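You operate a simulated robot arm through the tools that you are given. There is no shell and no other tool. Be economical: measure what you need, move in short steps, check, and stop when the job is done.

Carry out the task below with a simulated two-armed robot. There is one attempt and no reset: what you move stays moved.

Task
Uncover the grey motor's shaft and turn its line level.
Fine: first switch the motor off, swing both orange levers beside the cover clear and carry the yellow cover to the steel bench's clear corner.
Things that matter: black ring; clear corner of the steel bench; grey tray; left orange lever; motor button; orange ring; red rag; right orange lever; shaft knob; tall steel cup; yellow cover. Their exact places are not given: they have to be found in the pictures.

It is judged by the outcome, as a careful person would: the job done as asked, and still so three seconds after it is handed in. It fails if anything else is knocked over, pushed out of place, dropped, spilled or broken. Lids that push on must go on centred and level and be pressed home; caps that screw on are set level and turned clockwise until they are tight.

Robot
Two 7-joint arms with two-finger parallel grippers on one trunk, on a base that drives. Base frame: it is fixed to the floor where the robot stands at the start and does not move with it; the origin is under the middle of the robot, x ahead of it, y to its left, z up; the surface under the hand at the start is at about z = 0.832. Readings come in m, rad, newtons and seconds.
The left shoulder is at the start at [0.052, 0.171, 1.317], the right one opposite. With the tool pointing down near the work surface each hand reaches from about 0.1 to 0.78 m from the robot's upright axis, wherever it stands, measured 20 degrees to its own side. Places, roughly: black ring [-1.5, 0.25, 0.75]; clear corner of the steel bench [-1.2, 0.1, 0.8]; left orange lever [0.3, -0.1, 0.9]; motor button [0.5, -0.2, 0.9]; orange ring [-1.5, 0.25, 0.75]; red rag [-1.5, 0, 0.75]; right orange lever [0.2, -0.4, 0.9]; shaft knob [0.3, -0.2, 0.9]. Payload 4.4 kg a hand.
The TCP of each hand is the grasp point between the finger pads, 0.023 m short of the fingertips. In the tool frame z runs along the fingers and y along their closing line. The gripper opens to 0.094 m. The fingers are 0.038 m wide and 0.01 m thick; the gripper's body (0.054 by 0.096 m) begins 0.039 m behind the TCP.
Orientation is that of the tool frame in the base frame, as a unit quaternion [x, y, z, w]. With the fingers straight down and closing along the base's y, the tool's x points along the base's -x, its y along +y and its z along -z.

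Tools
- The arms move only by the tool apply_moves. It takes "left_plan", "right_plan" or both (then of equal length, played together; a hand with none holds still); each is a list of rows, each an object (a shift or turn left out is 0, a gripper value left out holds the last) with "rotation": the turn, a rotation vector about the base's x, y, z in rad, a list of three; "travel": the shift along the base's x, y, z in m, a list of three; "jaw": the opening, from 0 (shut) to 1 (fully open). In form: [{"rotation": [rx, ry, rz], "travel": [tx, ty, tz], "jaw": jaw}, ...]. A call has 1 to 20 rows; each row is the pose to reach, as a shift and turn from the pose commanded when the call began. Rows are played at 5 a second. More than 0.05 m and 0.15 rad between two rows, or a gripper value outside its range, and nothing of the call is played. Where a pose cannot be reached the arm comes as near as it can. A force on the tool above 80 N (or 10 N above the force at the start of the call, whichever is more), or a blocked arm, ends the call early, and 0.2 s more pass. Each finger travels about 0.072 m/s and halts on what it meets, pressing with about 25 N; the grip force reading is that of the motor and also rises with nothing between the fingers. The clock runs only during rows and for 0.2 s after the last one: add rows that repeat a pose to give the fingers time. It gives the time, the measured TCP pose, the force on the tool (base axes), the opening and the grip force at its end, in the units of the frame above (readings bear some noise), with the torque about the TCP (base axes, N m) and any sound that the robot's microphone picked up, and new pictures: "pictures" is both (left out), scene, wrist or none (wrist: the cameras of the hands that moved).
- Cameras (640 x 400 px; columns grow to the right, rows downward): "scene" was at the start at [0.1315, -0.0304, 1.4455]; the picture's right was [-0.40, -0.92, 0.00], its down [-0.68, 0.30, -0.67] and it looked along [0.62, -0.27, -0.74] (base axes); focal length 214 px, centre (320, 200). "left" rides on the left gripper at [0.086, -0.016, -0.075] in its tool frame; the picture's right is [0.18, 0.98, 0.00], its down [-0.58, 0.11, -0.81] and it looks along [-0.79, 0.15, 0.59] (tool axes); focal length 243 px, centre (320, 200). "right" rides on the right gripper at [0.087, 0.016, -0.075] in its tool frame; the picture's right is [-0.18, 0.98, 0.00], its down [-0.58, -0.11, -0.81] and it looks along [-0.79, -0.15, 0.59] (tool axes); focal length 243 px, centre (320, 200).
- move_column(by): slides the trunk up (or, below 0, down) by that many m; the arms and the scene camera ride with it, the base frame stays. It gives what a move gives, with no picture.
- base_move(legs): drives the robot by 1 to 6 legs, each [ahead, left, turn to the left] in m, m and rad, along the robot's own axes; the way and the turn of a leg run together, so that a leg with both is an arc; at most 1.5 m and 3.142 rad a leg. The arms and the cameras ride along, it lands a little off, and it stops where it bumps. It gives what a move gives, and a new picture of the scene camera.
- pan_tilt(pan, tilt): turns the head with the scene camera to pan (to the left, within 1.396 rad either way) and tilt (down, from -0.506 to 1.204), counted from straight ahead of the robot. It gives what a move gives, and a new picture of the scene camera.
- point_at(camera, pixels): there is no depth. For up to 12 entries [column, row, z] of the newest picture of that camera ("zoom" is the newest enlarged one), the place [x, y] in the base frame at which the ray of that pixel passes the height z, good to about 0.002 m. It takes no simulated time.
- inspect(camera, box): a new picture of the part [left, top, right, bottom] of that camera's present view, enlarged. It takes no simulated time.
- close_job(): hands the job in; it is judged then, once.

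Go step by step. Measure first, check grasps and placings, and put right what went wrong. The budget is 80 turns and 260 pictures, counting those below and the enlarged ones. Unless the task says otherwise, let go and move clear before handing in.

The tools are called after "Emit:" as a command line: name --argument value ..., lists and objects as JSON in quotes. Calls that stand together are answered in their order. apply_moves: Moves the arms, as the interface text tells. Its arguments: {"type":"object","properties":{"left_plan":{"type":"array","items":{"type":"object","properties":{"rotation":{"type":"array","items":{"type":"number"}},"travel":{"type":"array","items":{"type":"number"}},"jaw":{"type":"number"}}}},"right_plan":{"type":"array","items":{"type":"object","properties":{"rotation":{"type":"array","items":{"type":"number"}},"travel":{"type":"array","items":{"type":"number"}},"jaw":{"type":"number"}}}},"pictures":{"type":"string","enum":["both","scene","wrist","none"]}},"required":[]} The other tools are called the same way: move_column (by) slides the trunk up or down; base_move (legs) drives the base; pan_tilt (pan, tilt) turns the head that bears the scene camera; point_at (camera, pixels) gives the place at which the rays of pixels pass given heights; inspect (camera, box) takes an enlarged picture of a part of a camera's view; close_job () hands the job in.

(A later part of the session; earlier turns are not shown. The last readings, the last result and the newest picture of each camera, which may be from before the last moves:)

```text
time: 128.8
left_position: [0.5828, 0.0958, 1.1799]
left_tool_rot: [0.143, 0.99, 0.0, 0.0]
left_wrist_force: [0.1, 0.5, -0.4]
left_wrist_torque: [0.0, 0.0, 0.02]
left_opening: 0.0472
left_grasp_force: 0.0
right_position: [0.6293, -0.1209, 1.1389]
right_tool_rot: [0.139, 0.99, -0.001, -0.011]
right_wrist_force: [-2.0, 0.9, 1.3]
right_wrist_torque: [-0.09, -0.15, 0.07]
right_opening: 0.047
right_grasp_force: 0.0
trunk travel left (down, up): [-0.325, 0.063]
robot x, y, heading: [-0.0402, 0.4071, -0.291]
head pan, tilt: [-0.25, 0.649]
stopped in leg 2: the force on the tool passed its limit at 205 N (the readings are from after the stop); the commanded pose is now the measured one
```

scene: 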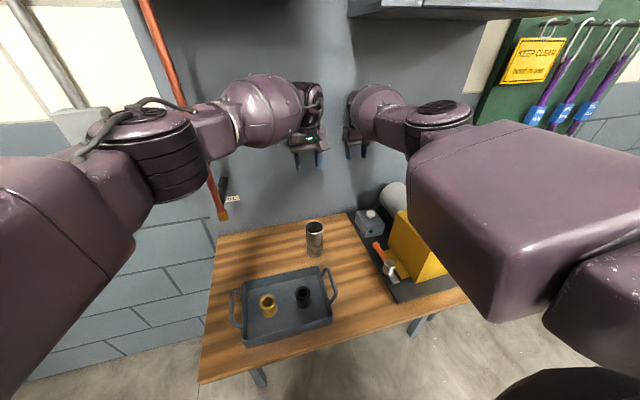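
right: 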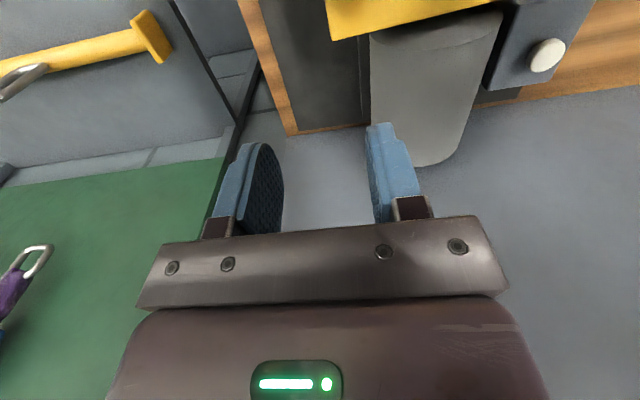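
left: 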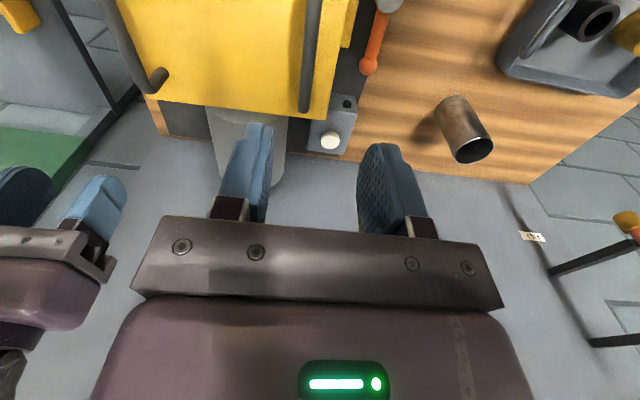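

The retract was refused for a too-long first step, and the drive then carried the right hand lightly into the wall; nothing on the table moved. I'll back off, retract the hands properly, and only then turn.

Emit:
base_move --legs '[[-0.12, 0, 0]]'

Emit:
apply_moves --right_plan '[{"travel": [-0.02, -0.03, 0.02]}, {"travel": [-0.055, -0.05, 0.03]}, {"travel": [-0.095, -0.065, 0.035]}, {"travel": [-0.135, -0.075, 0.04]}, {"travel": [-0.175, -0.08, 0.04]}, {"travel": [-0.215, -0.08, 0.04]}]' --left_plan '[{"travel": [-0.03, 0.01, 0]}, {"travel": [-0.07, 0.02, 0]}, {"travel": [-0.11, 0.03, 0]}, {"travel": [-0.15, 0.04, 0]}, {"travel": [-0.19, 0.05, 0]}, {"travel": [-0.19, 0.05, 0]}]' --pictures "scene"

```text
time: 130.0
left_position: [0.469, 0.1287, 1.1826]
left_tool_rot: [0.142, 0.99, 0.0, -0.001]
left_wrist_force: [0.0, 0.6, 0.5]
left_wrist_torque: [-0.01, -0.03, 0.01]
left_opening: 0.0471
left_grasp_force: 0.0
right_position: [0.5137, -0.0886, 1.1388]
right_tool_rot: [0.138, 0.99, -0.002, -0.009]
right_wrist_force: [0.0, 1.0, 0.2]
right_wrist_torque: [-0.02, -0.05, 0.0]
right_opening: 0.0469
right_grasp_force: 0.1
trunk travel left (down, up): [-0.325, 0.063]
robot x, y, heading: [-0.1504, 0.4404, -0.284]
head pan, tilt: [-0.25, 0.649]
```

scene: 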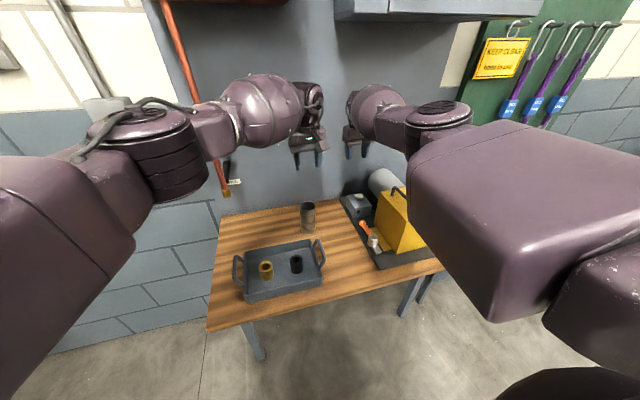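

```text
time: 131.5
left_position: [0.3127, 0.2007, 1.1724]
left_tool_rot: [0.125, 0.992, 0.019, 0.004]
left_wrist_force: [7.8, 16.7, -1.5]
left_wrist_torque: [-1.56, 0.67, -1.56]
left_opening: 0.047
left_grasp_force: 0.1
right_position: [0.4538, -0.0808, 1.1354]
right_tool_rot: [-0.152, 0.985, 0.034, -0.074]
right_wrist_force: [-0.4, -0.4, -0.5]
right_wrist_torque: [0.02, -0.01, 0.0]
right_opening: 0.0469
right_grasp_force: 0.0
right hand out of reach, approached as far as the arm can: row 1, 2, 3, 4
trunk travel left (down, up): [-0.325, 0.063]
robot x, y, heading: [-0.1501, 0.4393, -0.286]
head pan, tilt: [-0.25, 0.649]
stopped in row 6 (left hand): the force on the tool passed its limit at 206 N (the readings are from after the stop); the commanded pose is now the measured one
```

scene: 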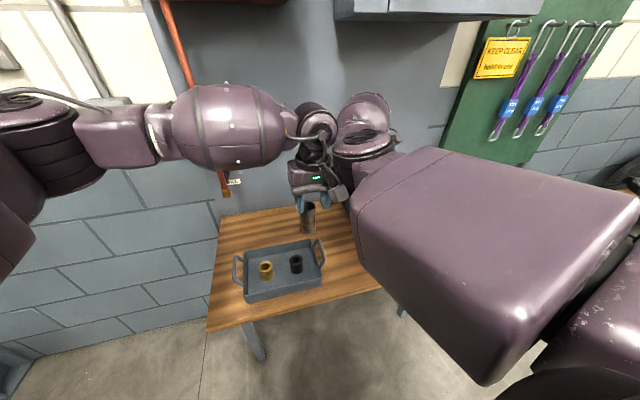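

The right elbow swung in against the left hand. I'll move the left hand away to the left first, then the right hand outward.

Emit:
apply_moves --left_plan '[{"travel": [0.01, 0.03, 0.0]}, {"travel": [0.015, 0.075, 0.01]}, {"travel": [0.02, 0.12, 0.02]}, {"travel": [0.025, 0.165, 0.02]}, {"travel": [0.03, 0.2, 0.02]}]' --pictures "none"

Emit:
apply_moves --right_plan '[{"travel": [-0.01, -0.03, 0.02], "rotation": [0, 0, -0.08]}, {"travel": [-0.03, -0.07, 0.03], "rotation": [-0.02, -0.03, -0.16]}, {"travel": [-0.05, -0.11, 0.04], "rotation": [-0.04, -0.06, -0.24]}, {"travel": [-0.08, -0.145, 0.04], "rotation": [-0.05, -0.09, -0.33]}, {"travel": [-0.11, -0.18, 0.04], "rotation": [-0.06, -0.12, -0.42]}, {"travel": [-0.14, -0.21, 0.04], "rotation": [-0.06, -0.13, -0.5]}, {"travel": [-0.17, -0.24, 0.04], "rotation": [-0.06, -0.14, -0.58]}]' --pictures "scene"

```text
time: 132.7
left_position: [0.3393, 0.404, 1.1941]
left_tool_rot: [0.126, 0.992, 0.017, 0.004]
left_wrist_force: [-0.5, 1.2, 0.2]
left_wrist_torque: [-0.02, -0.01, -0.04]
left_opening: 0.0468
left_grasp_force: 0.1
right_position: [0.4536, -0.0776, 1.1366]
right_tool_rot: [-0.153, 0.985, 0.033, -0.074]
right_wrist_force: [-0.6, 0.0, -0.6]
right_wrist_torque: [-0.02, 0.0, -0.04]
right_opening: 0.0472
right_grasp_force: 0.1
trunk travel left (down, up): [-0.325, 0.063]
robot x, y, heading: [-0.1492, 0.4394, -0.282]
head pan, tilt: [-0.25, 0.649]
```

```text
time: 134.3
left_position: [0.3409, 0.4016, 1.1941]
left_tool_rot: [0.126, 0.992, 0.018, 0.004]
left_wrist_force: [-0.6, 0.0, 0.7]
left_wrist_torque: [-0.02, 0.01, 0.0]
left_opening: 0.0472
left_grasp_force: 0.0
right_position: [0.2827, -0.3181, 1.1773]
right_tool_rot: [0.136, 0.991, 0.014, 0.002]
right_wrist_force: [0.5, -0.2, -0.8]
right_wrist_torque: [0.01, -0.04, 0.0]
right_opening: 0.0467
right_grasp_force: 0.2
trunk travel left (down, up): [-0.325, 0.063]
robot x, y, heading: [-0.1518, 0.4399, -0.288]
head pan, tilt: [-0.25, 0.649]
```

scene: 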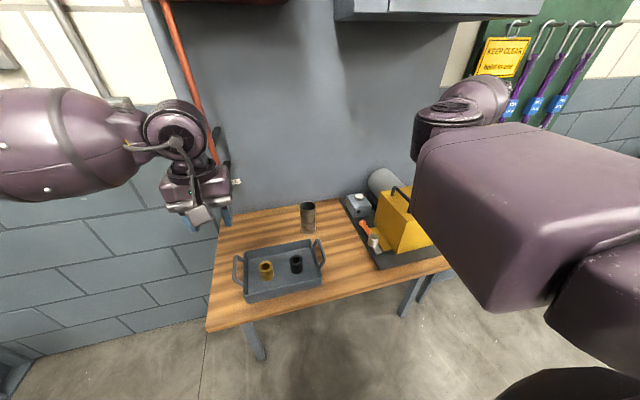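

Both arms are free, and this right-hand zone is comfortable. I'll turn the base about -19° and go a little forward, so that both handles fall into good zones.

Emit:
base_move --legs '[[0, 0, -0.332], [0.137, 0.059, 0]]'

Emit:
pan_tilt --pan -0.25 --tilt 0.75

```text
time: 136.7
left_position: [0.4474, 0.2152, 1.1937]
left_tool_rot: [0.283, 0.959, 0.017, 0.007]
left_wrist_force: [-0.1, 0.3, -0.6]
left_wrist_torque: [0.02, 0.03, 0.03]
left_opening: 0.0474
left_grasp_force: 0.0
right_position: [0.1673, -0.4467, 1.1765]
right_tool_rot: [0.293, 0.956, 0.013, 0.004]
right_wrist_force: [-0.1, -0.3, 0.4]
right_wrist_torque: [-0.02, 0.02, 0.0]
right_opening: 0.047
right_grasp_force: 0.0
trunk travel left (down, up): [-0.325, 0.063]
robot x, y, heading: [-0.0037, 0.4073, -0.613]
head pan, tilt: [-0.25, 0.649]
```

scene: 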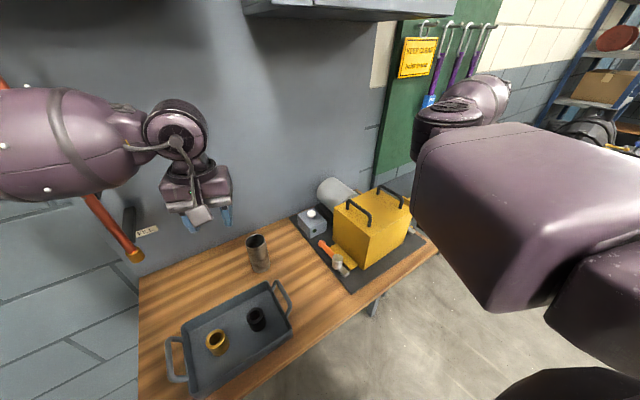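

```text
time: 137.4
left_position: [0.4452, 0.218, 1.1942]
left_tool_rot: [0.283, 0.959, 0.016, 0.007]
left_wrist_force: [0.0, 0.1, -0.1]
left_wrist_torque: [0.01, 0.01, -0.02]
left_opening: 0.0471
left_grasp_force: 0.1
right_position: [0.165, -0.4466, 1.1771]
right_tool_rot: [0.292, 0.956, 0.012, 0.005]
right_wrist_force: [1.3, 0.8, -0.3]
right_wrist_torque: [-0.02, -0.01, -0.01]
right_opening: 0.0472
right_grasp_force: 0.0
trunk travel left (down, up): [-0.325, 0.063]
robot x, y, heading: [-0.0043, 0.4086, -0.61]
head pan, tilt: [-0.25, 0.75]
```

scene: 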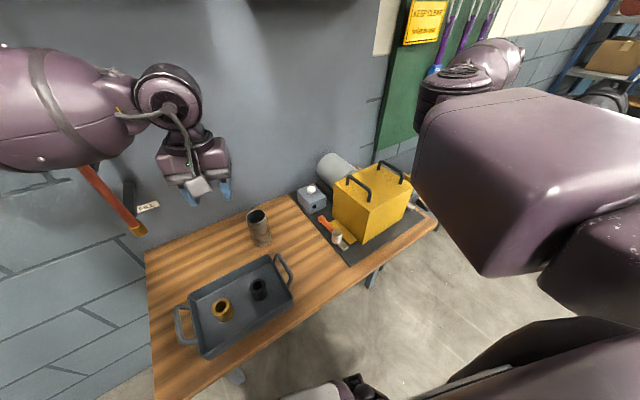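

Both handles are clearly visible now. I'll enlarge them to measure.

Emit:
inspect --camera "scene" --box '[320, 150, 424, 215]'

```text
6.15 times, centred on (372, 182) of scene
```

zoom: 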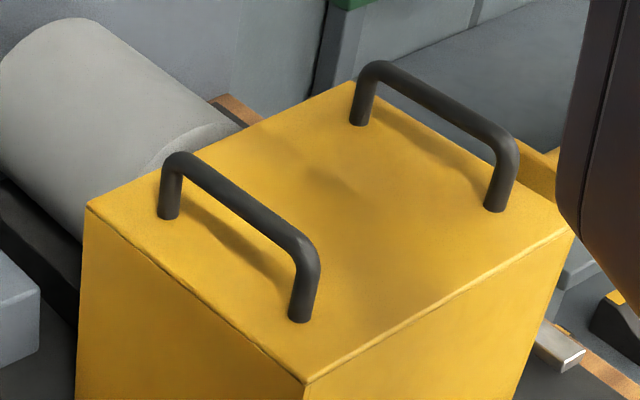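

I'll get the places of the handle posts and bars.

Emit:
point_at --camera "zoom" --pixels '[[168, 213, 1.0], [300, 315, 1.0], [359, 119, 1.0], [495, 206, 1.0], [305, 248, 1.03], [305, 248, 1.04], [305, 248, 1.05], [244, 200, 1.04], [444, 106, 1.04], [87, 207, 1.0], [306, 383, 1.0], [574, 233, 1.0]]'

```text
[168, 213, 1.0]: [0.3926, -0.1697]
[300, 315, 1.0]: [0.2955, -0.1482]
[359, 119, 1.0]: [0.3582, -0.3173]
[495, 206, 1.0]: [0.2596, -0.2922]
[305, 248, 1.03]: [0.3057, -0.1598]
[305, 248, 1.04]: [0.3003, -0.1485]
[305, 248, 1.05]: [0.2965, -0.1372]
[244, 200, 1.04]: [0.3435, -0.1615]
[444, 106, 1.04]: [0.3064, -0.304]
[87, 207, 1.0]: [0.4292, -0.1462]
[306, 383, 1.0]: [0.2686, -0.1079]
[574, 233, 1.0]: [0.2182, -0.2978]
```

The left handle's middle is at (0.344,-0.159) and the right's at (0.309,-0.305), with the bar axis at z≈1.04 and yaw about -0.25. I'll hover both hands above them.

Emit:
apply_moves --left_plan '[{"travel": [-0.01, -0.04, 0], "rotation": [0, 0, 0.04]}, {"travel": [-0.021, -0.083, 0], "rotation": [0, 0, 0.08]}, {"travel": [-0.033, -0.126, 0], "rotation": [0, 0, 0.12]}, {"travel": [-0.045, -0.17, 0], "rotation": [-0.01, 0, 0.16]}, {"travel": [-0.057, -0.213, 0], "rotation": [-0.01, 0.01, 0.2]}, {"travel": [-0.069, -0.257, 0], "rotation": [-0.02, 0.01, 0.24]}, {"travel": [-0.08, -0.3, 0], "rotation": [-0.03, 0.018, 0.28]}, {"travel": [-0.09, -0.34, -0.02], "rotation": [-0.03, 0.018, 0.323]}, {"travel": [-0.101, -0.377, -0.04], "rotation": [-0.03, 0.018, 0.323]}, {"travel": [-0.101, -0.377, -0.074], "rotation": [-0.03, 0.018, 0.323]}]' --right_plan '[{"travel": [0.016, 0.016, 0], "rotation": [0, 0, 0.04]}, {"travel": [0.032, 0.032, 0], "rotation": [0, 0, 0.08]}, {"travel": [0.048, 0.047, 0], "rotation": [0, 0, 0.12]}, {"travel": [0.064, 0.063, 0], "rotation": [-0.01, 0, 0.16]}, {"travel": [0.08, 0.079, 0], "rotation": [-0.01, 0.01, 0.2]}, {"travel": [0.096, 0.095, 0], "rotation": [-0.02, 0.01, 0.24]}, {"travel": [0.112, 0.11, 0], "rotation": [-0.022, 0.013, 0.28]}, {"travel": [0.128, 0.126, -0.01], "rotation": [-0.022, 0.013, 0.342]}, {"travel": [0.144, 0.1416, -0.03], "rotation": [-0.022, 0.013, 0.342]}, {"travel": [0.144, 0.1416, -0.057], "rotation": [-0.022, 0.013, 0.342]}]'

```text
time: 138.7
left_position: [0.386, -0.0009, 1.1954]
left_tool_rot: [0.204, 0.979, 0.022, 0.001]
left_wrist_force: [2.2, 24.3, -0.1]
left_wrist_torque: [-1.99, 0.15, -2.82]
left_opening: 0.047
left_grasp_force: 0.1
right_position: [0.24, -0.3684, 1.1753]
right_tool_rot: [0.198, 0.98, 0.005, 0.0]
right_wrist_force: [-0.4, -0.9, -0.4]
right_wrist_torque: [-0.02, -0.01, 0.01]
right_opening: 0.0472
right_grasp_force: 0.1
trunk travel left (down, up): [-0.325, 0.063]
robot x, y, heading: [-0.0098, 0.4094, -0.608]
head pan, tilt: [-0.25, 0.75]
stopped in row 6 (left hand): the force on the tool passed its limit at 163 N (the readings are from after the stop); the commanded pose is now the measured one
```

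scene: 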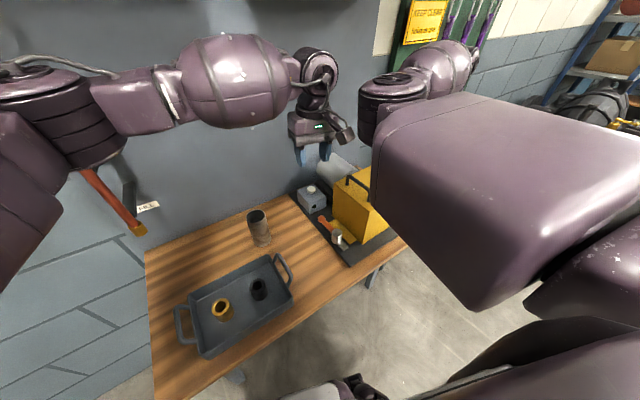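
right: 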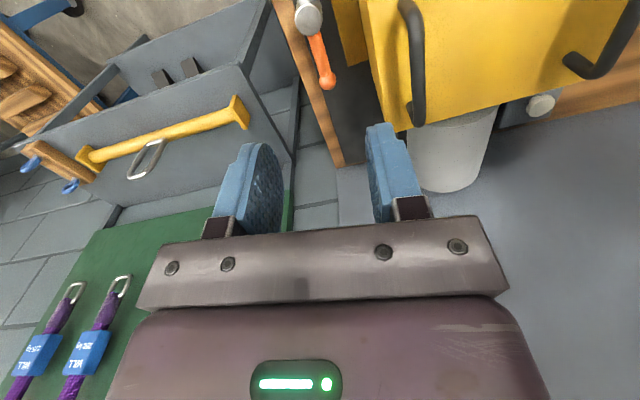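
left: 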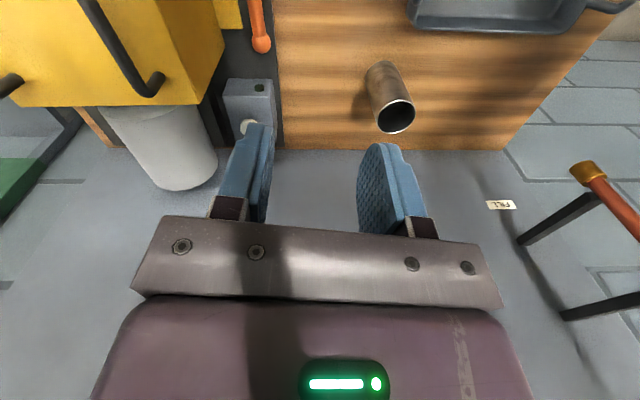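

The left wrist camera touches the right elbow, so a two-handed grip is not workable with this right arm. I'll park the right arm well outward and take the left handle with the left hand alone, gripping low so the fingertips brace the cover's top.

Emit:
apply_moves --right_plan '[{"travel": [-0.02, -0.03, 0.01]}, {"travel": [-0.05, -0.06, 0.02]}, {"travel": [-0.08, -0.09, 0.03]}, {"travel": [-0.11, -0.12, 0.03]}, {"travel": [-0.14, -0.15, 0.03]}, {"travel": [-0.17, -0.17, 0.03]}, {"travel": [-0.2, -0.19, 0.03]}, {"travel": [-0.2, -0.19, 0.03]}, {"travel": [-0.2, -0.19, 0.03]}, {"travel": [-0.2, -0.19, 0.03]}, {"travel": [-0.2, -0.19, 0.03]}, {"travel": [-0.2, -0.19, 0.03]}, {"travel": [-0.2, -0.19, 0.03]}]' --left_plan '[{"travel": [0.003, 0.02, 0]}, {"travel": [0.003, 0.03, 0]}, {"travel": [0.003, 0.03, 0]}, {"travel": [0.003, 0.03, 0]}, {"travel": [0.003, 0.03, 0]}, {"travel": [0, 0.01, 0]}, {"travel": [-0.01, -0.03, 0], "rotation": [-0.01, 0, 0.03]}, {"travel": [-0.02, -0.07, 0], "rotation": [-0.02, 0, 0.06]}, {"travel": [-0.03, -0.11, 0], "rotation": [-0.03, 0, 0.1]}, {"travel": [-0.04, -0.14, -0.02], "rotation": [-0.044, 0.008, 0.14]}, {"travel": [-0.042, -0.158, -0.05], "rotation": [-0.044, 0.008, 0.16]}, {"travel": [-0.042, -0.158, -0.08], "rotation": [-0.044, 0.008, 0.16]}, {"travel": [-0.042, -0.158, -0.095], "rotation": [-0.044, 0.008, 0.16]}]'

```text
time: 141.7
left_position: [0.4225, -0.1274, 1.1309]
left_tool_rot: [0.066, 0.998, -0.02, 0.008]
left_wrist_force: [-0.1, -0.7, 0.0]
left_wrist_torque: [0.0, 0.03, -0.02]
left_opening: 0.0468
left_grasp_force: 0.0
left hand out of reach, approached as far as the arm can: row 11, 12, 13
right_position: [0.0382, -0.5405, 1.208]
right_tool_rot: [0.195, 0.981, 0.004, 0.001]
right_wrist_force: [1.0, -0.3, -0.3]
right_wrist_torque: [0.03, -0.02, -0.04]
right_opening: 0.0468
right_grasp_force: 0.1
right hand out of reach, approached as far as the arm can: row 6, 7, 8, 9, 10, 11, 12, 13
trunk travel left (down, up): [-0.325, 0.063]
robot x, y, heading: [-0.0082, 0.406, -0.613]
head pan, tilt: [-0.25, 0.75]
stopped in row 13 (left hand): the arm was blocked; the commanded pose is now the measured one
```

scene: 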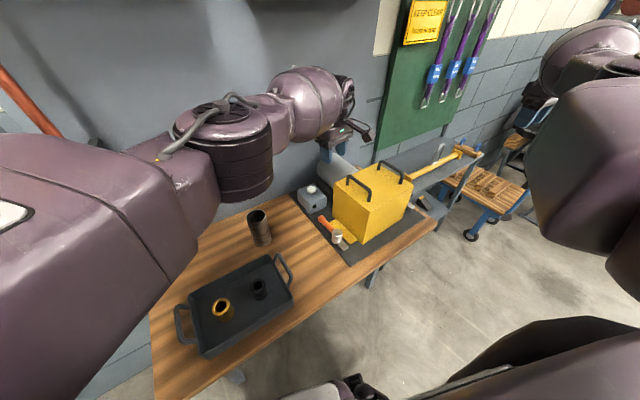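
right: 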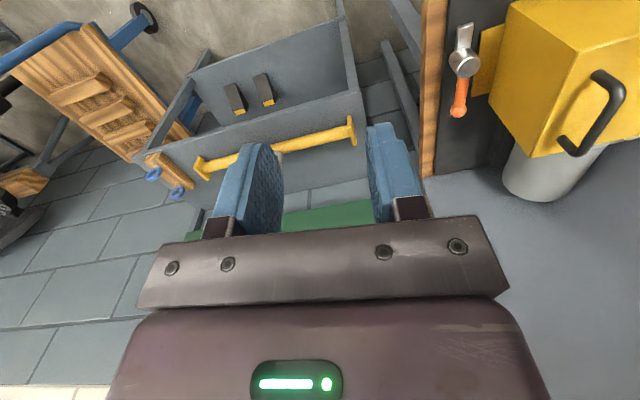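
left: 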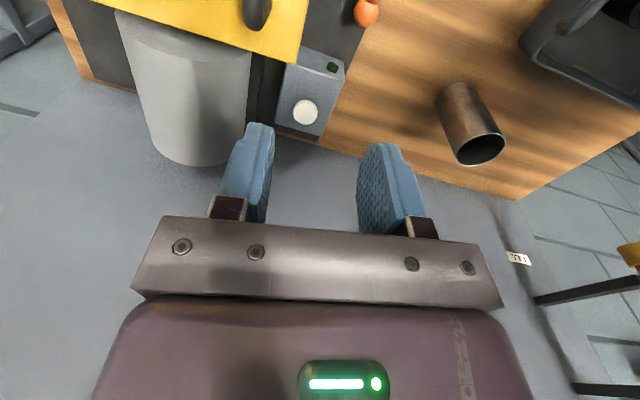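

The left arm is overstretched from this base pose. I'll drive back to the square pose in front of the cover, backing off first, with the right hand kept far out on its side.

Emit:
base_move --legs '[[-0.15, 0, 0], [0, 0, 0.343], [0, -0.55, 0], [0.06, 0, 0]]'

```text
time: 149.5
left_position: [0.3674, -0.4039, 1.1313]
left_tool_rot: [-0.104, 0.994, -0.017, 0.012]
left_wrist_force: [-0.4, 0.4, -0.7]
left_wrist_torque: [0.01, 0.02, 0.01]
left_opening: 0.0469
left_grasp_force: 0.0
right_position: [0.1463, -0.9205, 1.2061]
right_tool_rot: [0.026, 1.0, 0.004, -0.001]
right_wrist_force: [1.5, 0.1, 0.7]
right_wrist_torque: [0.01, 0.03, -0.02]
right_opening: 0.0468
right_grasp_force: 0.1
trunk travel left (down, up): [-0.325, 0.063]
robot x, y, heading: [-0.2185, -0.0405, -0.265]
head pan, tilt: [-0.25, 0.75]
```

scene: 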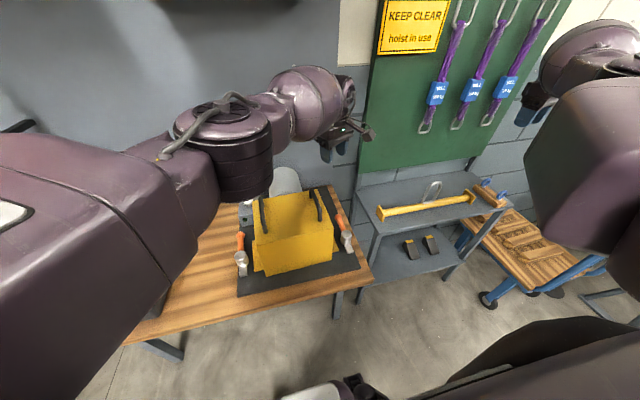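

The base is square to the cover again and both arms are free. I'll bring the left hand above the left handle.

Emit:
apply_moves --left_plan '[{"travel": [0, 0.03, 0.02], "rotation": [0, 0, -0.06]}, {"travel": [-0.003, 0.07, 0.03], "rotation": [0, 0, -0.12]}, {"travel": [-0.006, 0.11, 0.03], "rotation": [0.01, 0, -0.18]}, {"travel": [-0.01, 0.15, 0.03], "rotation": [0.02, 0.01, -0.25]}, {"travel": [-0.014, 0.19, 0.03], "rotation": [0.03, 0.02, -0.32]}, {"travel": [-0.018, 0.23, 0.02], "rotation": [0.037, 0.02, -0.39]}, {"travel": [-0.023, 0.245, 0.0], "rotation": [0.037, 0.02, -0.457]}, {"travel": [-0.023, 0.245, -0.02], "rotation": [0.037, 0.02, -0.457]}, {"travel": [-0.023, 0.245, -0.031], "rotation": [0.037, 0.02, -0.457]}]'

```text
time: 151.5
left_position: [0.3436, -0.157, 1.1015]
left_tool_rot: [0.124, 0.992, -0.001, -0.001]
left_wrist_force: [-0.7, 0.1, -0.3]
left_wrist_torque: [-0.01, 0.0, 0.04]
left_opening: 0.0468
left_grasp_force: 0.0
right_position: [0.1444, -0.9198, 1.2072]
right_tool_rot: [0.025, 1.0, 0.004, -0.001]
right_wrist_force: [0.7, 0.2, -0.1]
right_wrist_torque: [0.0, 0.02, 0.02]
right_opening: 0.0469
right_grasp_force: 0.0
trunk travel left (down, up): [-0.325, 0.063]
robot x, y, heading: [-0.2193, -0.0419, -0.268]
head pan, tilt: [-0.25, 0.75]
```

scene: 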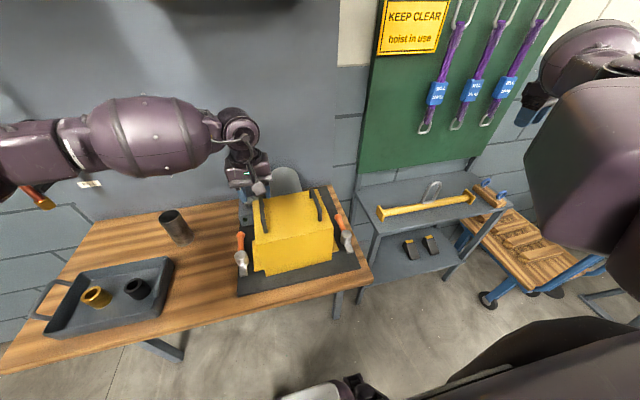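
left: 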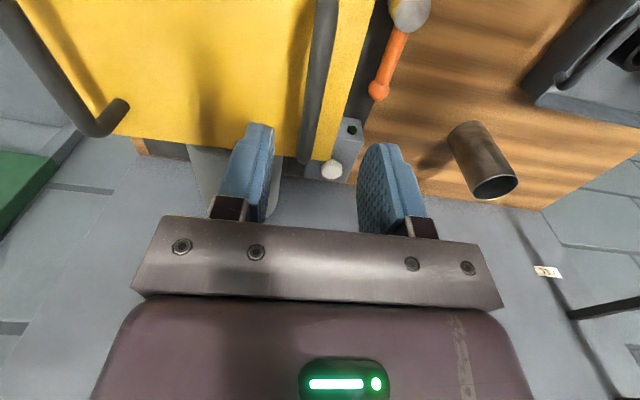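

The handle bar (318,90) lies between the open fingers. I'll lower until the tips are just above the cover top, then close.

Emit:
apply_moves --left_plan '[{"travel": [0, 0, -0.03]}, {"travel": [0, 0, -0.06]}, {"travel": [0, 0, -0.075]}, {"travel": [0, 0, -0.075], "jaw": 0}, {"travel": [0, 0, -0.075]}, {"travel": [0, 0, -0.075]}, {"travel": [0, 0, -0.075]}]'

```text
time: 153.1
left_position: [0.3443, -0.159, 1.0277]
left_tool_rot: [0.124, 0.992, -0.001, 0.0]
left_wrist_force: [-0.5, -3.0, 0.0]
left_wrist_torque: [-0.03, -0.19, 0.26]
left_opening: 0.0117
left_grasp_force: 25.1
right_position: [0.1442, -0.9193, 1.2068]
right_tool_rot: [0.025, 1.0, 0.004, -0.001]
right_wrist_force: [-0.4, -0.4, -0.6]
right_wrist_torque: [0.03, 0.0, 0.02]
right_opening: 0.0469
right_grasp_force: 0.0
trunk travel left (down, up): [-0.325, 0.063]
robot x, y, heading: [-0.219, -0.0427, -0.266]
head pan, tilt: [-0.25, 0.75]
```

scene: 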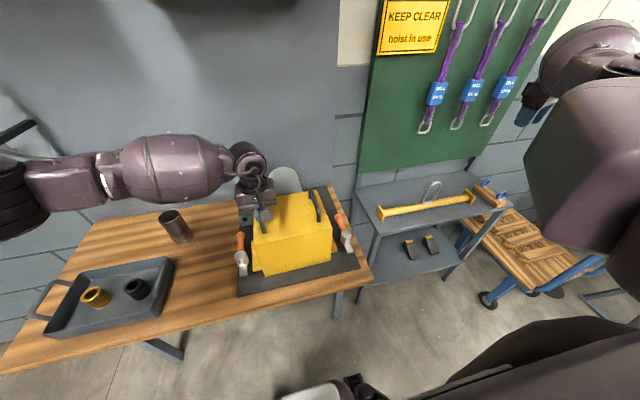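
left: 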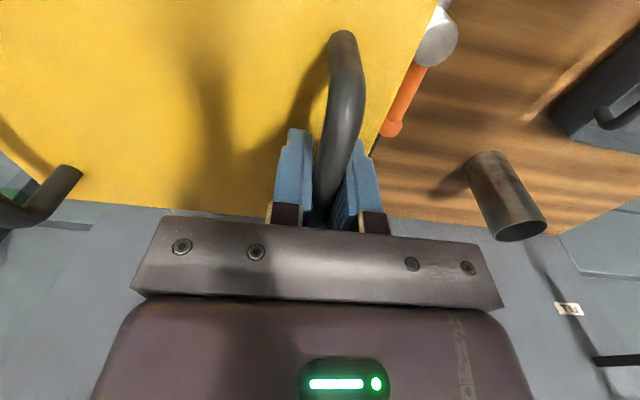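

The bar is gripped (opening 0.0117). I'll lift it 3 cm slowly as a test and watch the force and the tilt.

Emit:
apply_moves --left_plan '[{"travel": [0, 0, 0.006]}, {"travel": [0, 0, 0.012]}, {"travel": [0, 0, 0.018]}, {"travel": [0, 0, 0.024]}, {"travel": [0, 0, 0.03]}]'

```text
time: 154.3
left_position: [0.3418, -0.1578, 1.0553]
left_tool_rot: [0.124, 0.992, -0.001, -0.001]
left_wrist_force: [0.1, -2.5, -11.8]
left_wrist_torque: [-0.01, -0.28, 0.07]
left_opening: 0.0118
left_grasp_force: 25.1
right_position: [0.146, -0.9194, 1.2072]
right_tool_rot: [0.025, 1.0, 0.005, 0.0]
right_wrist_force: [0.2, -0.2, -0.1]
right_wrist_torque: [0.0, 0.02, 0.01]
right_opening: 0.0469
right_grasp_force: 0.1
trunk travel left (down, up): [-0.325, 0.063]
robot x, y, heading: [-0.2188, -0.0451, -0.268]
head pan, tilt: [-0.25, 0.75]
```

scene: 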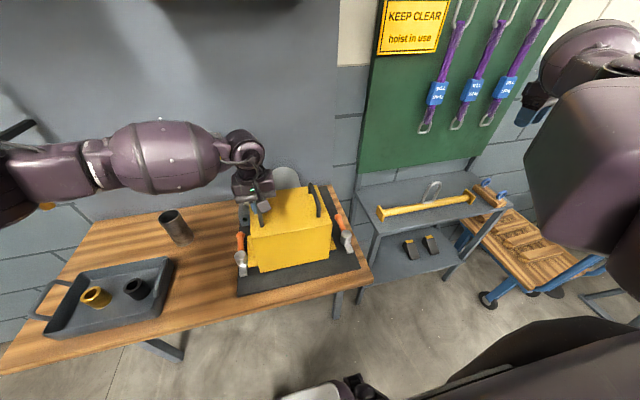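
left: 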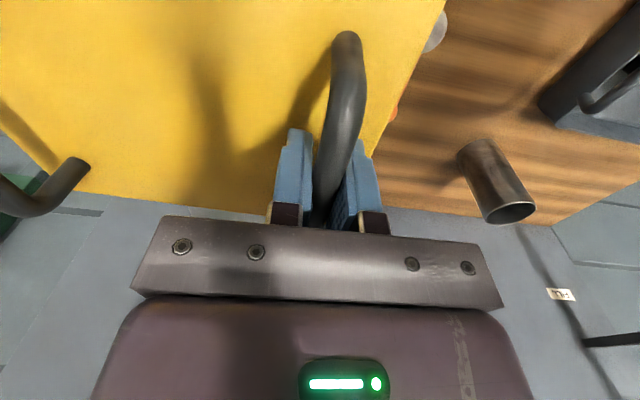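

It holds: about 12 N, opening unchanged, with only a slight tilt. I'll keep lifting straight up, slowly.

Emit:
apply_moves --left_plan '[{"travel": [0, 0, 0.012]}, {"travel": [0, 0, 0.024]}, {"travel": [0, 0, 0.036]}, {"travel": [0, 0, 0.05]}, {"travel": [0, 0, 0.065]}, {"travel": [0, 0, 0.08]}, {"travel": [0, 0, 0.1]}, {"travel": [0, 0, 0.12]}, {"travel": [0, 0, 0.14]}, {"travel": [0, 0, 0.16]}, {"travel": [0, 0, 0.18]}, {"travel": [0, 0, 0.2]}]'

```text
time: 156.9
left_position: [0.3453, -0.1563, 1.2549]
left_tool_rot: [0.123, 0.992, 0.0, 0.0]
left_wrist_force: [0.2, -1.1, -10.9]
left_wrist_torque: [-0.11, -0.11, 0.01]
left_opening: 0.0119
left_grasp_force: 25.1
right_position: [0.1449, -0.9194, 1.2078]
right_tool_rot: [0.025, 1.0, 0.004, 0.0]
right_wrist_force: [-0.6, -0.1, -0.3]
right_wrist_torque: [-0.02, 0.0, 0.04]
right_opening: 0.0467
right_grasp_force: 0.0
trunk travel left (down, up): [-0.325, 0.063]
robot x, y, heading: [-0.2195, -0.0436, -0.267]
head pan, tilt: [-0.25, 0.75]
```

scene: 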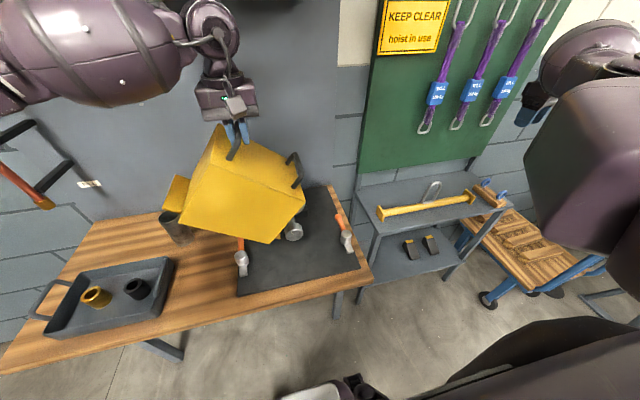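
left: 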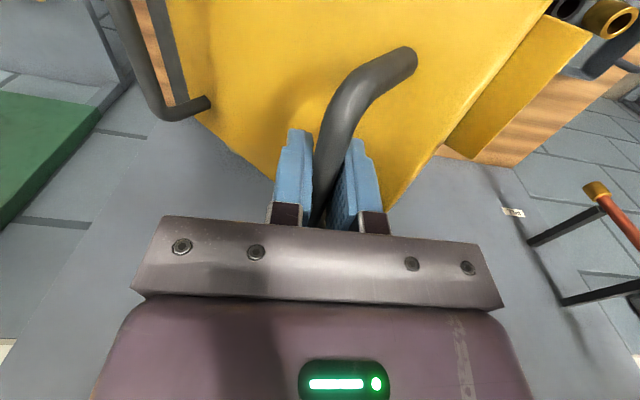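

The cover is off and hangs steadily from its handle (about 11 N), and the shaft knob (293,230) is in view. I'll raise it a little more, back away and turn left toward the steel bench.

Emit:
apply_moves --left_plan '[{"travel": [0, 0, 0.02]}, {"travel": [0, 0, 0.04]}, {"travel": [-0.01, 0, 0.05]}]' --pictures "none"

Emit:
base_move --legs '[[-0.35, 0, 0], [0, 0, 1.1], [0, 0, 1.1], [0, 0, 1.1]]'

Emit:
pan_tilt --pan -0.3 --tilt 0.7

```text
time: 157.7
left_position: [0.3318, -0.1588, 1.3057]
left_tool_rot: [0.123, 0.992, -0.001, 0.0]
left_wrist_force: [0.1, -0.8, -10.8]
left_wrist_torque: [-0.12, -0.14, 0.0]
left_opening: 0.0115
left_grasp_force: 25.5
right_position: [0.1452, -0.9195, 1.2069]
right_tool_rot: [0.025, 1.0, 0.005, -0.001]
right_wrist_force: [-0.1, -0.1, 0.3]
right_wrist_torque: [0.02, -0.01, 0.0]
right_opening: 0.047
right_grasp_force: 0.1
trunk travel left (down, up): [-0.325, 0.063]
robot x, y, heading: [-0.2167, -0.0383, -0.261]
head pan, tilt: [-0.25, 0.75]
```

```text
time: 164.9
left_position: [-0.6581, 0.5959, 1.2996]
left_tool_rot: [0.764, -0.645, 0.0, 0.007]
left_wrist_force: [0.0, -0.2, -10.9]
left_wrist_torque: [0.17, 0.03, -0.01]
left_opening: 0.0118
left_grasp_force: 25.3
right_position: [0.1, 0.7513, 1.2042]
right_tool_rot: [0.83, -0.558, -0.004, 0.005]
right_wrist_force: [0.4, -0.1, -0.8]
right_wrist_torque: [-0.01, 0.01, -0.04]
right_opening: 0.047
right_grasp_force: 0.0
trunk travel left (down, up): [-0.325, 0.063]
robot x, y, heading: [-0.5457, 0.0466, 1.743]
head pan, tilt: [-0.25, 0.75]
stopped in leg 3: the robot was blocked; the commanded pose is now the measured one
```

scene: 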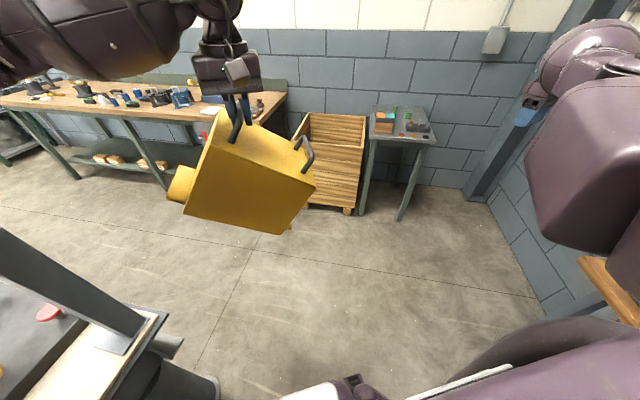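

```text
time: 165.6
left_position: [-0.6589, 0.5976, 1.3014]
left_tool_rot: [0.765, -0.644, -0.001, 0.006]
left_wrist_force: [-0.2, -0.2, -11.3]
left_wrist_torque: [0.14, 0.02, -0.01]
left_opening: 0.0116
left_grasp_force: 24.4
right_position: [0.1, 0.7536, 1.2018]
right_tool_rot: [0.831, -0.556, -0.004, 0.007]
right_wrist_force: [1.0, -0.7, 0.0]
right_wrist_torque: [-0.03, -0.03, -0.01]
right_opening: 0.047
right_grasp_force: 0.0
trunk travel left (down, up): [-0.325, 0.063]
robot x, y, heading: [-0.5451, 0.0474, 1.746]
head pan, tilt: [-0.3, 0.7]
```

scene: 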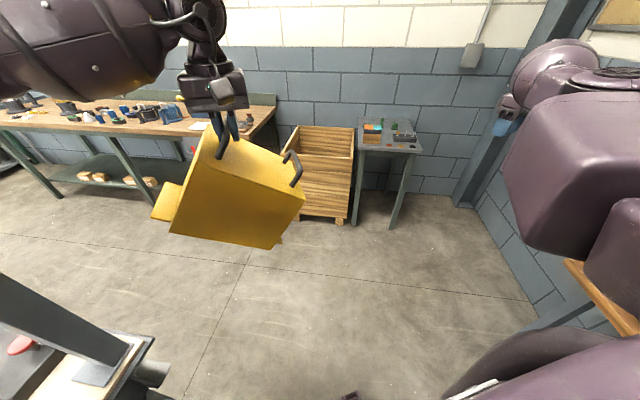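

The turn was blocked at heading 1.75; something stands to my left, a dark beam at (60,290) on the bench with the red rag. I'll look left before moving.

Emit:
pan_tilt --pan 1.1 --tilt 0.75

```text
time: 167.1
left_position: [-0.6593, 0.5972, 1.3]
left_tool_rot: [0.765, -0.643, 0.0, 0.007]
left_wrist_force: [0.1, -0.9, -12.0]
left_wrist_torque: [0.17, 0.05, 0.0]
left_opening: 0.0114
left_grasp_force: 24.6
right_position: [0.1002, 0.7537, 1.2017]
right_tool_rot: [0.831, -0.556, -0.004, 0.006]
right_wrist_force: [-1.2, -0.7, -0.2]
right_wrist_torque: [0.0, -0.02, 0.03]
right_opening: 0.0471
right_grasp_force: 0.0
trunk travel left (down, up): [-0.325, 0.063]
robot x, y, heading: [-0.5461, 0.049, 1.747]
head pan, tilt: [1.1, 0.75]
```

scene: 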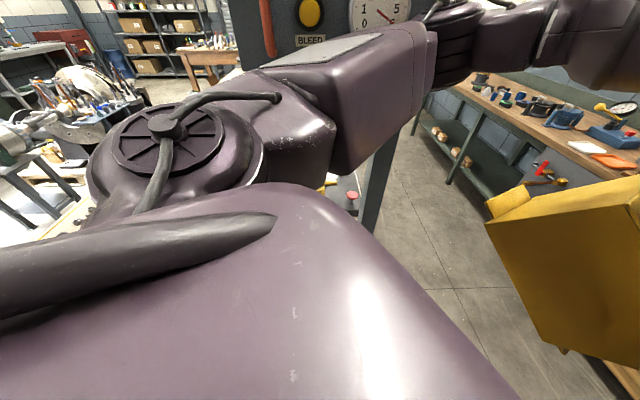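

My left elbow is against a tall panel post at about (-1.04,0.37). I'll back straight away from it, then approach the bench corner from its open side at heading about 2.3, and look.

Emit:
base_move --legs '[[-0.4, 0, 0], [0, 0, 0.553], [0.1, 0.2, 0]]'

Emit:
pan_tilt --pan 0.1 --tilt 0.85

```text
time: 173.1
left_position: [-1.0834, 0.0085, 1.3015]
left_tool_rot: [0.909, -0.418, 0.004, 0.003]
left_wrist_force: [0.2, 0.5, -9.8]
left_wrist_torque: [0.1, 0.09, 0.03]
left_opening: 0.0118
left_grasp_force: 24.8
right_position: [-0.5084, 0.5291, 1.2068]
right_tool_rot: [0.949, -0.317, -0.002, 0.004]
right_wrist_force: [0.3, 0.6, 0.2]
right_wrist_torque: [-0.01, 0.01, -0.01]
right_opening: 0.0472
right_grasp_force: 0.0
trunk travel left (down, up): [-0.325, 0.063]
robot x, y, heading: [-0.699, -0.4006, 2.278]
head pan, tilt: [1.1, 0.75]
```

scene: 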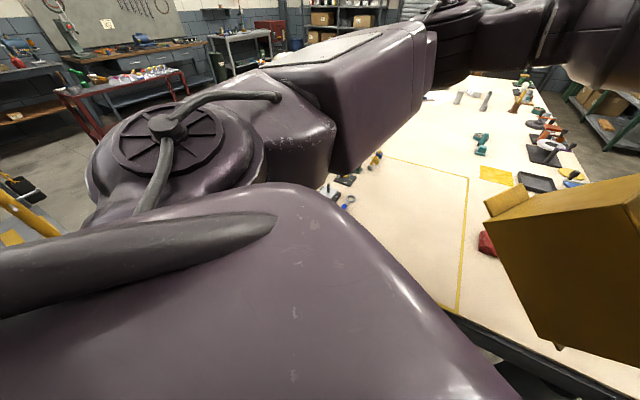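

```text
time: 174.3
left_position: [-1.0808, 0.0075, 1.3014]
left_tool_rot: [0.908, -0.419, 0.004, 0.003]
left_wrist_force: [-0.2, 0.8, -9.0]
left_wrist_torque: [0.11, 0.1, 0.01]
left_opening: 0.0119
left_grasp_force: 24.9
right_position: [-0.5079, 0.5296, 1.208]
right_tool_rot: [0.948, -0.317, -0.001, 0.004]
right_wrist_force: [0.6, -0.6, 1.1]
right_wrist_torque: [0.02, -0.01, 0.04]
right_opening: 0.0471
right_grasp_force: 0.0
trunk travel left (down, up): [-0.325, 0.063]
robot x, y, heading: [-0.6961, -0.4023, 2.284]
head pan, tilt: [0.099, 0.85]
```

scene: 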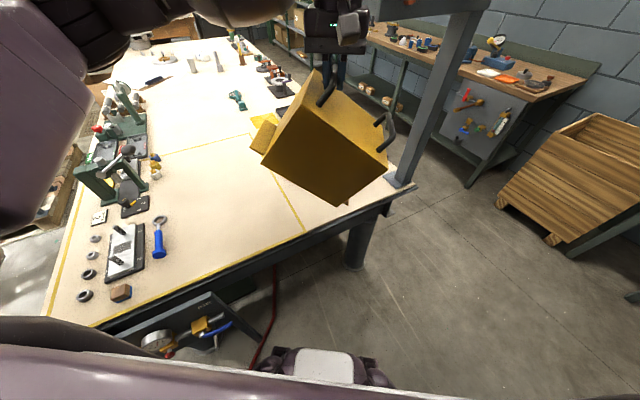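

Now the bench top is in view, with yellow-marked lines: (305,232)-(270,170) and (155,155)-(250,130). I'll measure these, the bench edge and the cover.

Emit:
point_at --camera "scene" --pixels '[[305, 232, 0.8], [270, 170, 0.8], [250, 130, 0.8], [155, 155, 0.8], [412, 185, 0.8], [100, 327, 0.8], [265, 250, 0.8], [270, 200, 0.8], [200, 200, 0.8], [395, 180, 0.8], [160, 240, 0.8], [47, 315, 0.8]]'

Emit:
inspect --camera "left" --box '[0, 0, 640, 400]'

```text
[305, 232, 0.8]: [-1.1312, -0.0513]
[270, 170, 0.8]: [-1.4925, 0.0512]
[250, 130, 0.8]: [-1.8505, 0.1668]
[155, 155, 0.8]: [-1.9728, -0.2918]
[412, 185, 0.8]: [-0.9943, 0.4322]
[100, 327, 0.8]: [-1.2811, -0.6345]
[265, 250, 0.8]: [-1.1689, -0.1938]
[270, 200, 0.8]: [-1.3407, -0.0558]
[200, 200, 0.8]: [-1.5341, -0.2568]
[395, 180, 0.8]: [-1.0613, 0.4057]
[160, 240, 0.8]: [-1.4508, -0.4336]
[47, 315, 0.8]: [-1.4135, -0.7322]
```

```text
1.00 times, centred on (320, 200) of left (not enlarged: the box is as wide or as high as the picture)
```

zoom: 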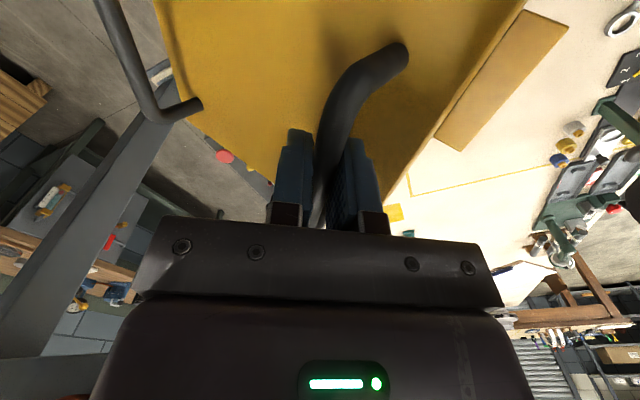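

The near bench edge runs from (-0.99,0.43) to (-1.28,-0.63), and the clear corner lies between the yellow line and the post, near (-1.24,0.13). I'll drive 0.2 m ahead and lower the cover, following the arc that sets it level.

Emit:
base_move --legs '[[0.2, 0, 0]]'

Emit:
apply_moves --left_plan '[{"travel": [0, 0, -0.044]}, {"travel": [0, 0, -0.088]}, {"travel": [0, 0, -0.132]}, {"travel": [0, 0, -0.176]}, {"travel": [0, 0, -0.215]}, {"travel": [0, 0, -0.235]}, {"travel": [-0.01, -0.009, -0.243]}, {"travel": [-0.022, -0.019, -0.25]}, {"travel": [-0.035, -0.03, -0.257]}, {"travel": [-0.048, -0.041, -0.265]}, {"travel": [-0.06, -0.051, -0.273]}, {"travel": [-0.073, -0.062, -0.282]}, {"travel": [-0.085, -0.073, -0.292]}, {"travel": [-0.096, -0.082, -0.302]}, {"travel": [-0.104, -0.089, -0.312]}]'

```text
time: 175.7
left_position: [-1.1629, 0.0969, 1.2988]
left_tool_rot: [0.905, -0.426, 0.006, 0.009]
left_wrist_force: [1.7, -14.2, -7.0]
left_wrist_torque: [1.73, 0.37, -0.48]
left_opening: 0.0115
left_grasp_force: 24.6
right_position: [-0.5937, 0.6266, 1.2078]
right_tool_rot: [0.949, -0.315, 0.001, 0.002]
right_wrist_force: [-1.1, 0.5, -0.3]
right_wrist_torque: [0.01, 0.01, 0.04]
right_opening: 0.0467
right_grasp_force: 0.1
trunk travel left (down, up): [-0.325, 0.063]
robot x, y, heading: [-0.7819, -0.3043, 2.287]
head pan, tilt: [0.099, 0.85]
stopped in leg 1: the force on the tool passed its limit at 133 N (the readings are from after the stop); the commanded pose is now the measured one
```

scene: 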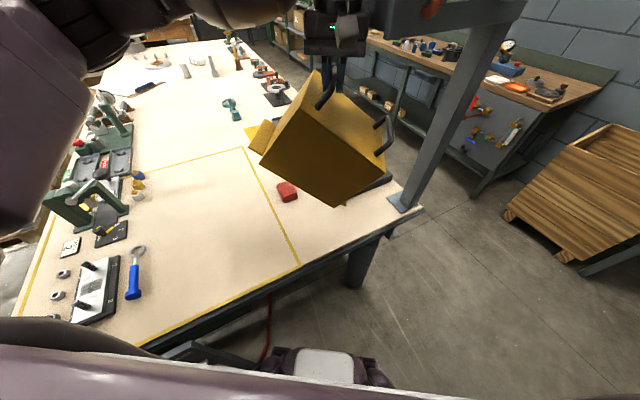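

```text
time: 177.2
left_position: [-1.1705, 0.0982, 1.0777]
left_tool_rot: [0.905, -0.426, 0.0, -0.003]
left_wrist_force: [2.0, -14.5, 26.8]
left_wrist_torque: [-0.53, -0.64, -0.2]
left_opening: 0.0118
left_grasp_force: 25.0
right_position: [-0.5934, 0.6263, 1.2085]
right_tool_rot: [0.949, -0.314, 0.0, 0.003]
right_wrist_force: [0.2, 0.8, 0.3]
right_wrist_torque: [-0.04, 0.01, 0.0]
right_opening: 0.047
right_grasp_force: 0.0
trunk travel left (down, up): [-0.325, 0.063]
robot x, y, heading: [-0.7855, -0.3041, 2.285]
head pan, tilt: [0.099, 0.85]
stopped in row 7 (left hand): the force on the tool passed its limit at 85 N (the readings are from after the stop); the commanded pose is now the measured one
5 turns are left
```

scene: 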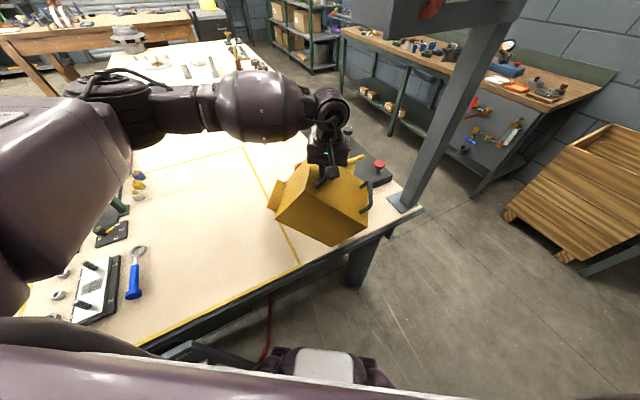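
left: 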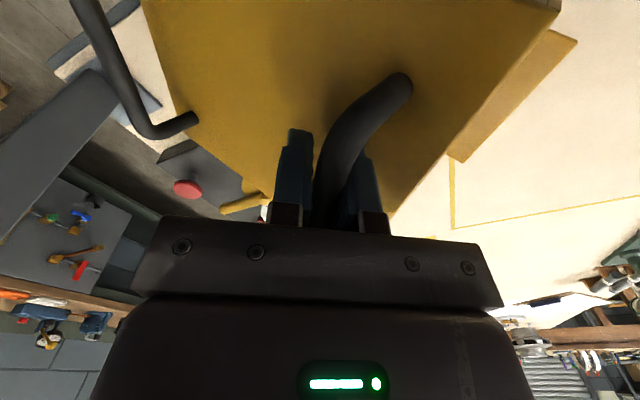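

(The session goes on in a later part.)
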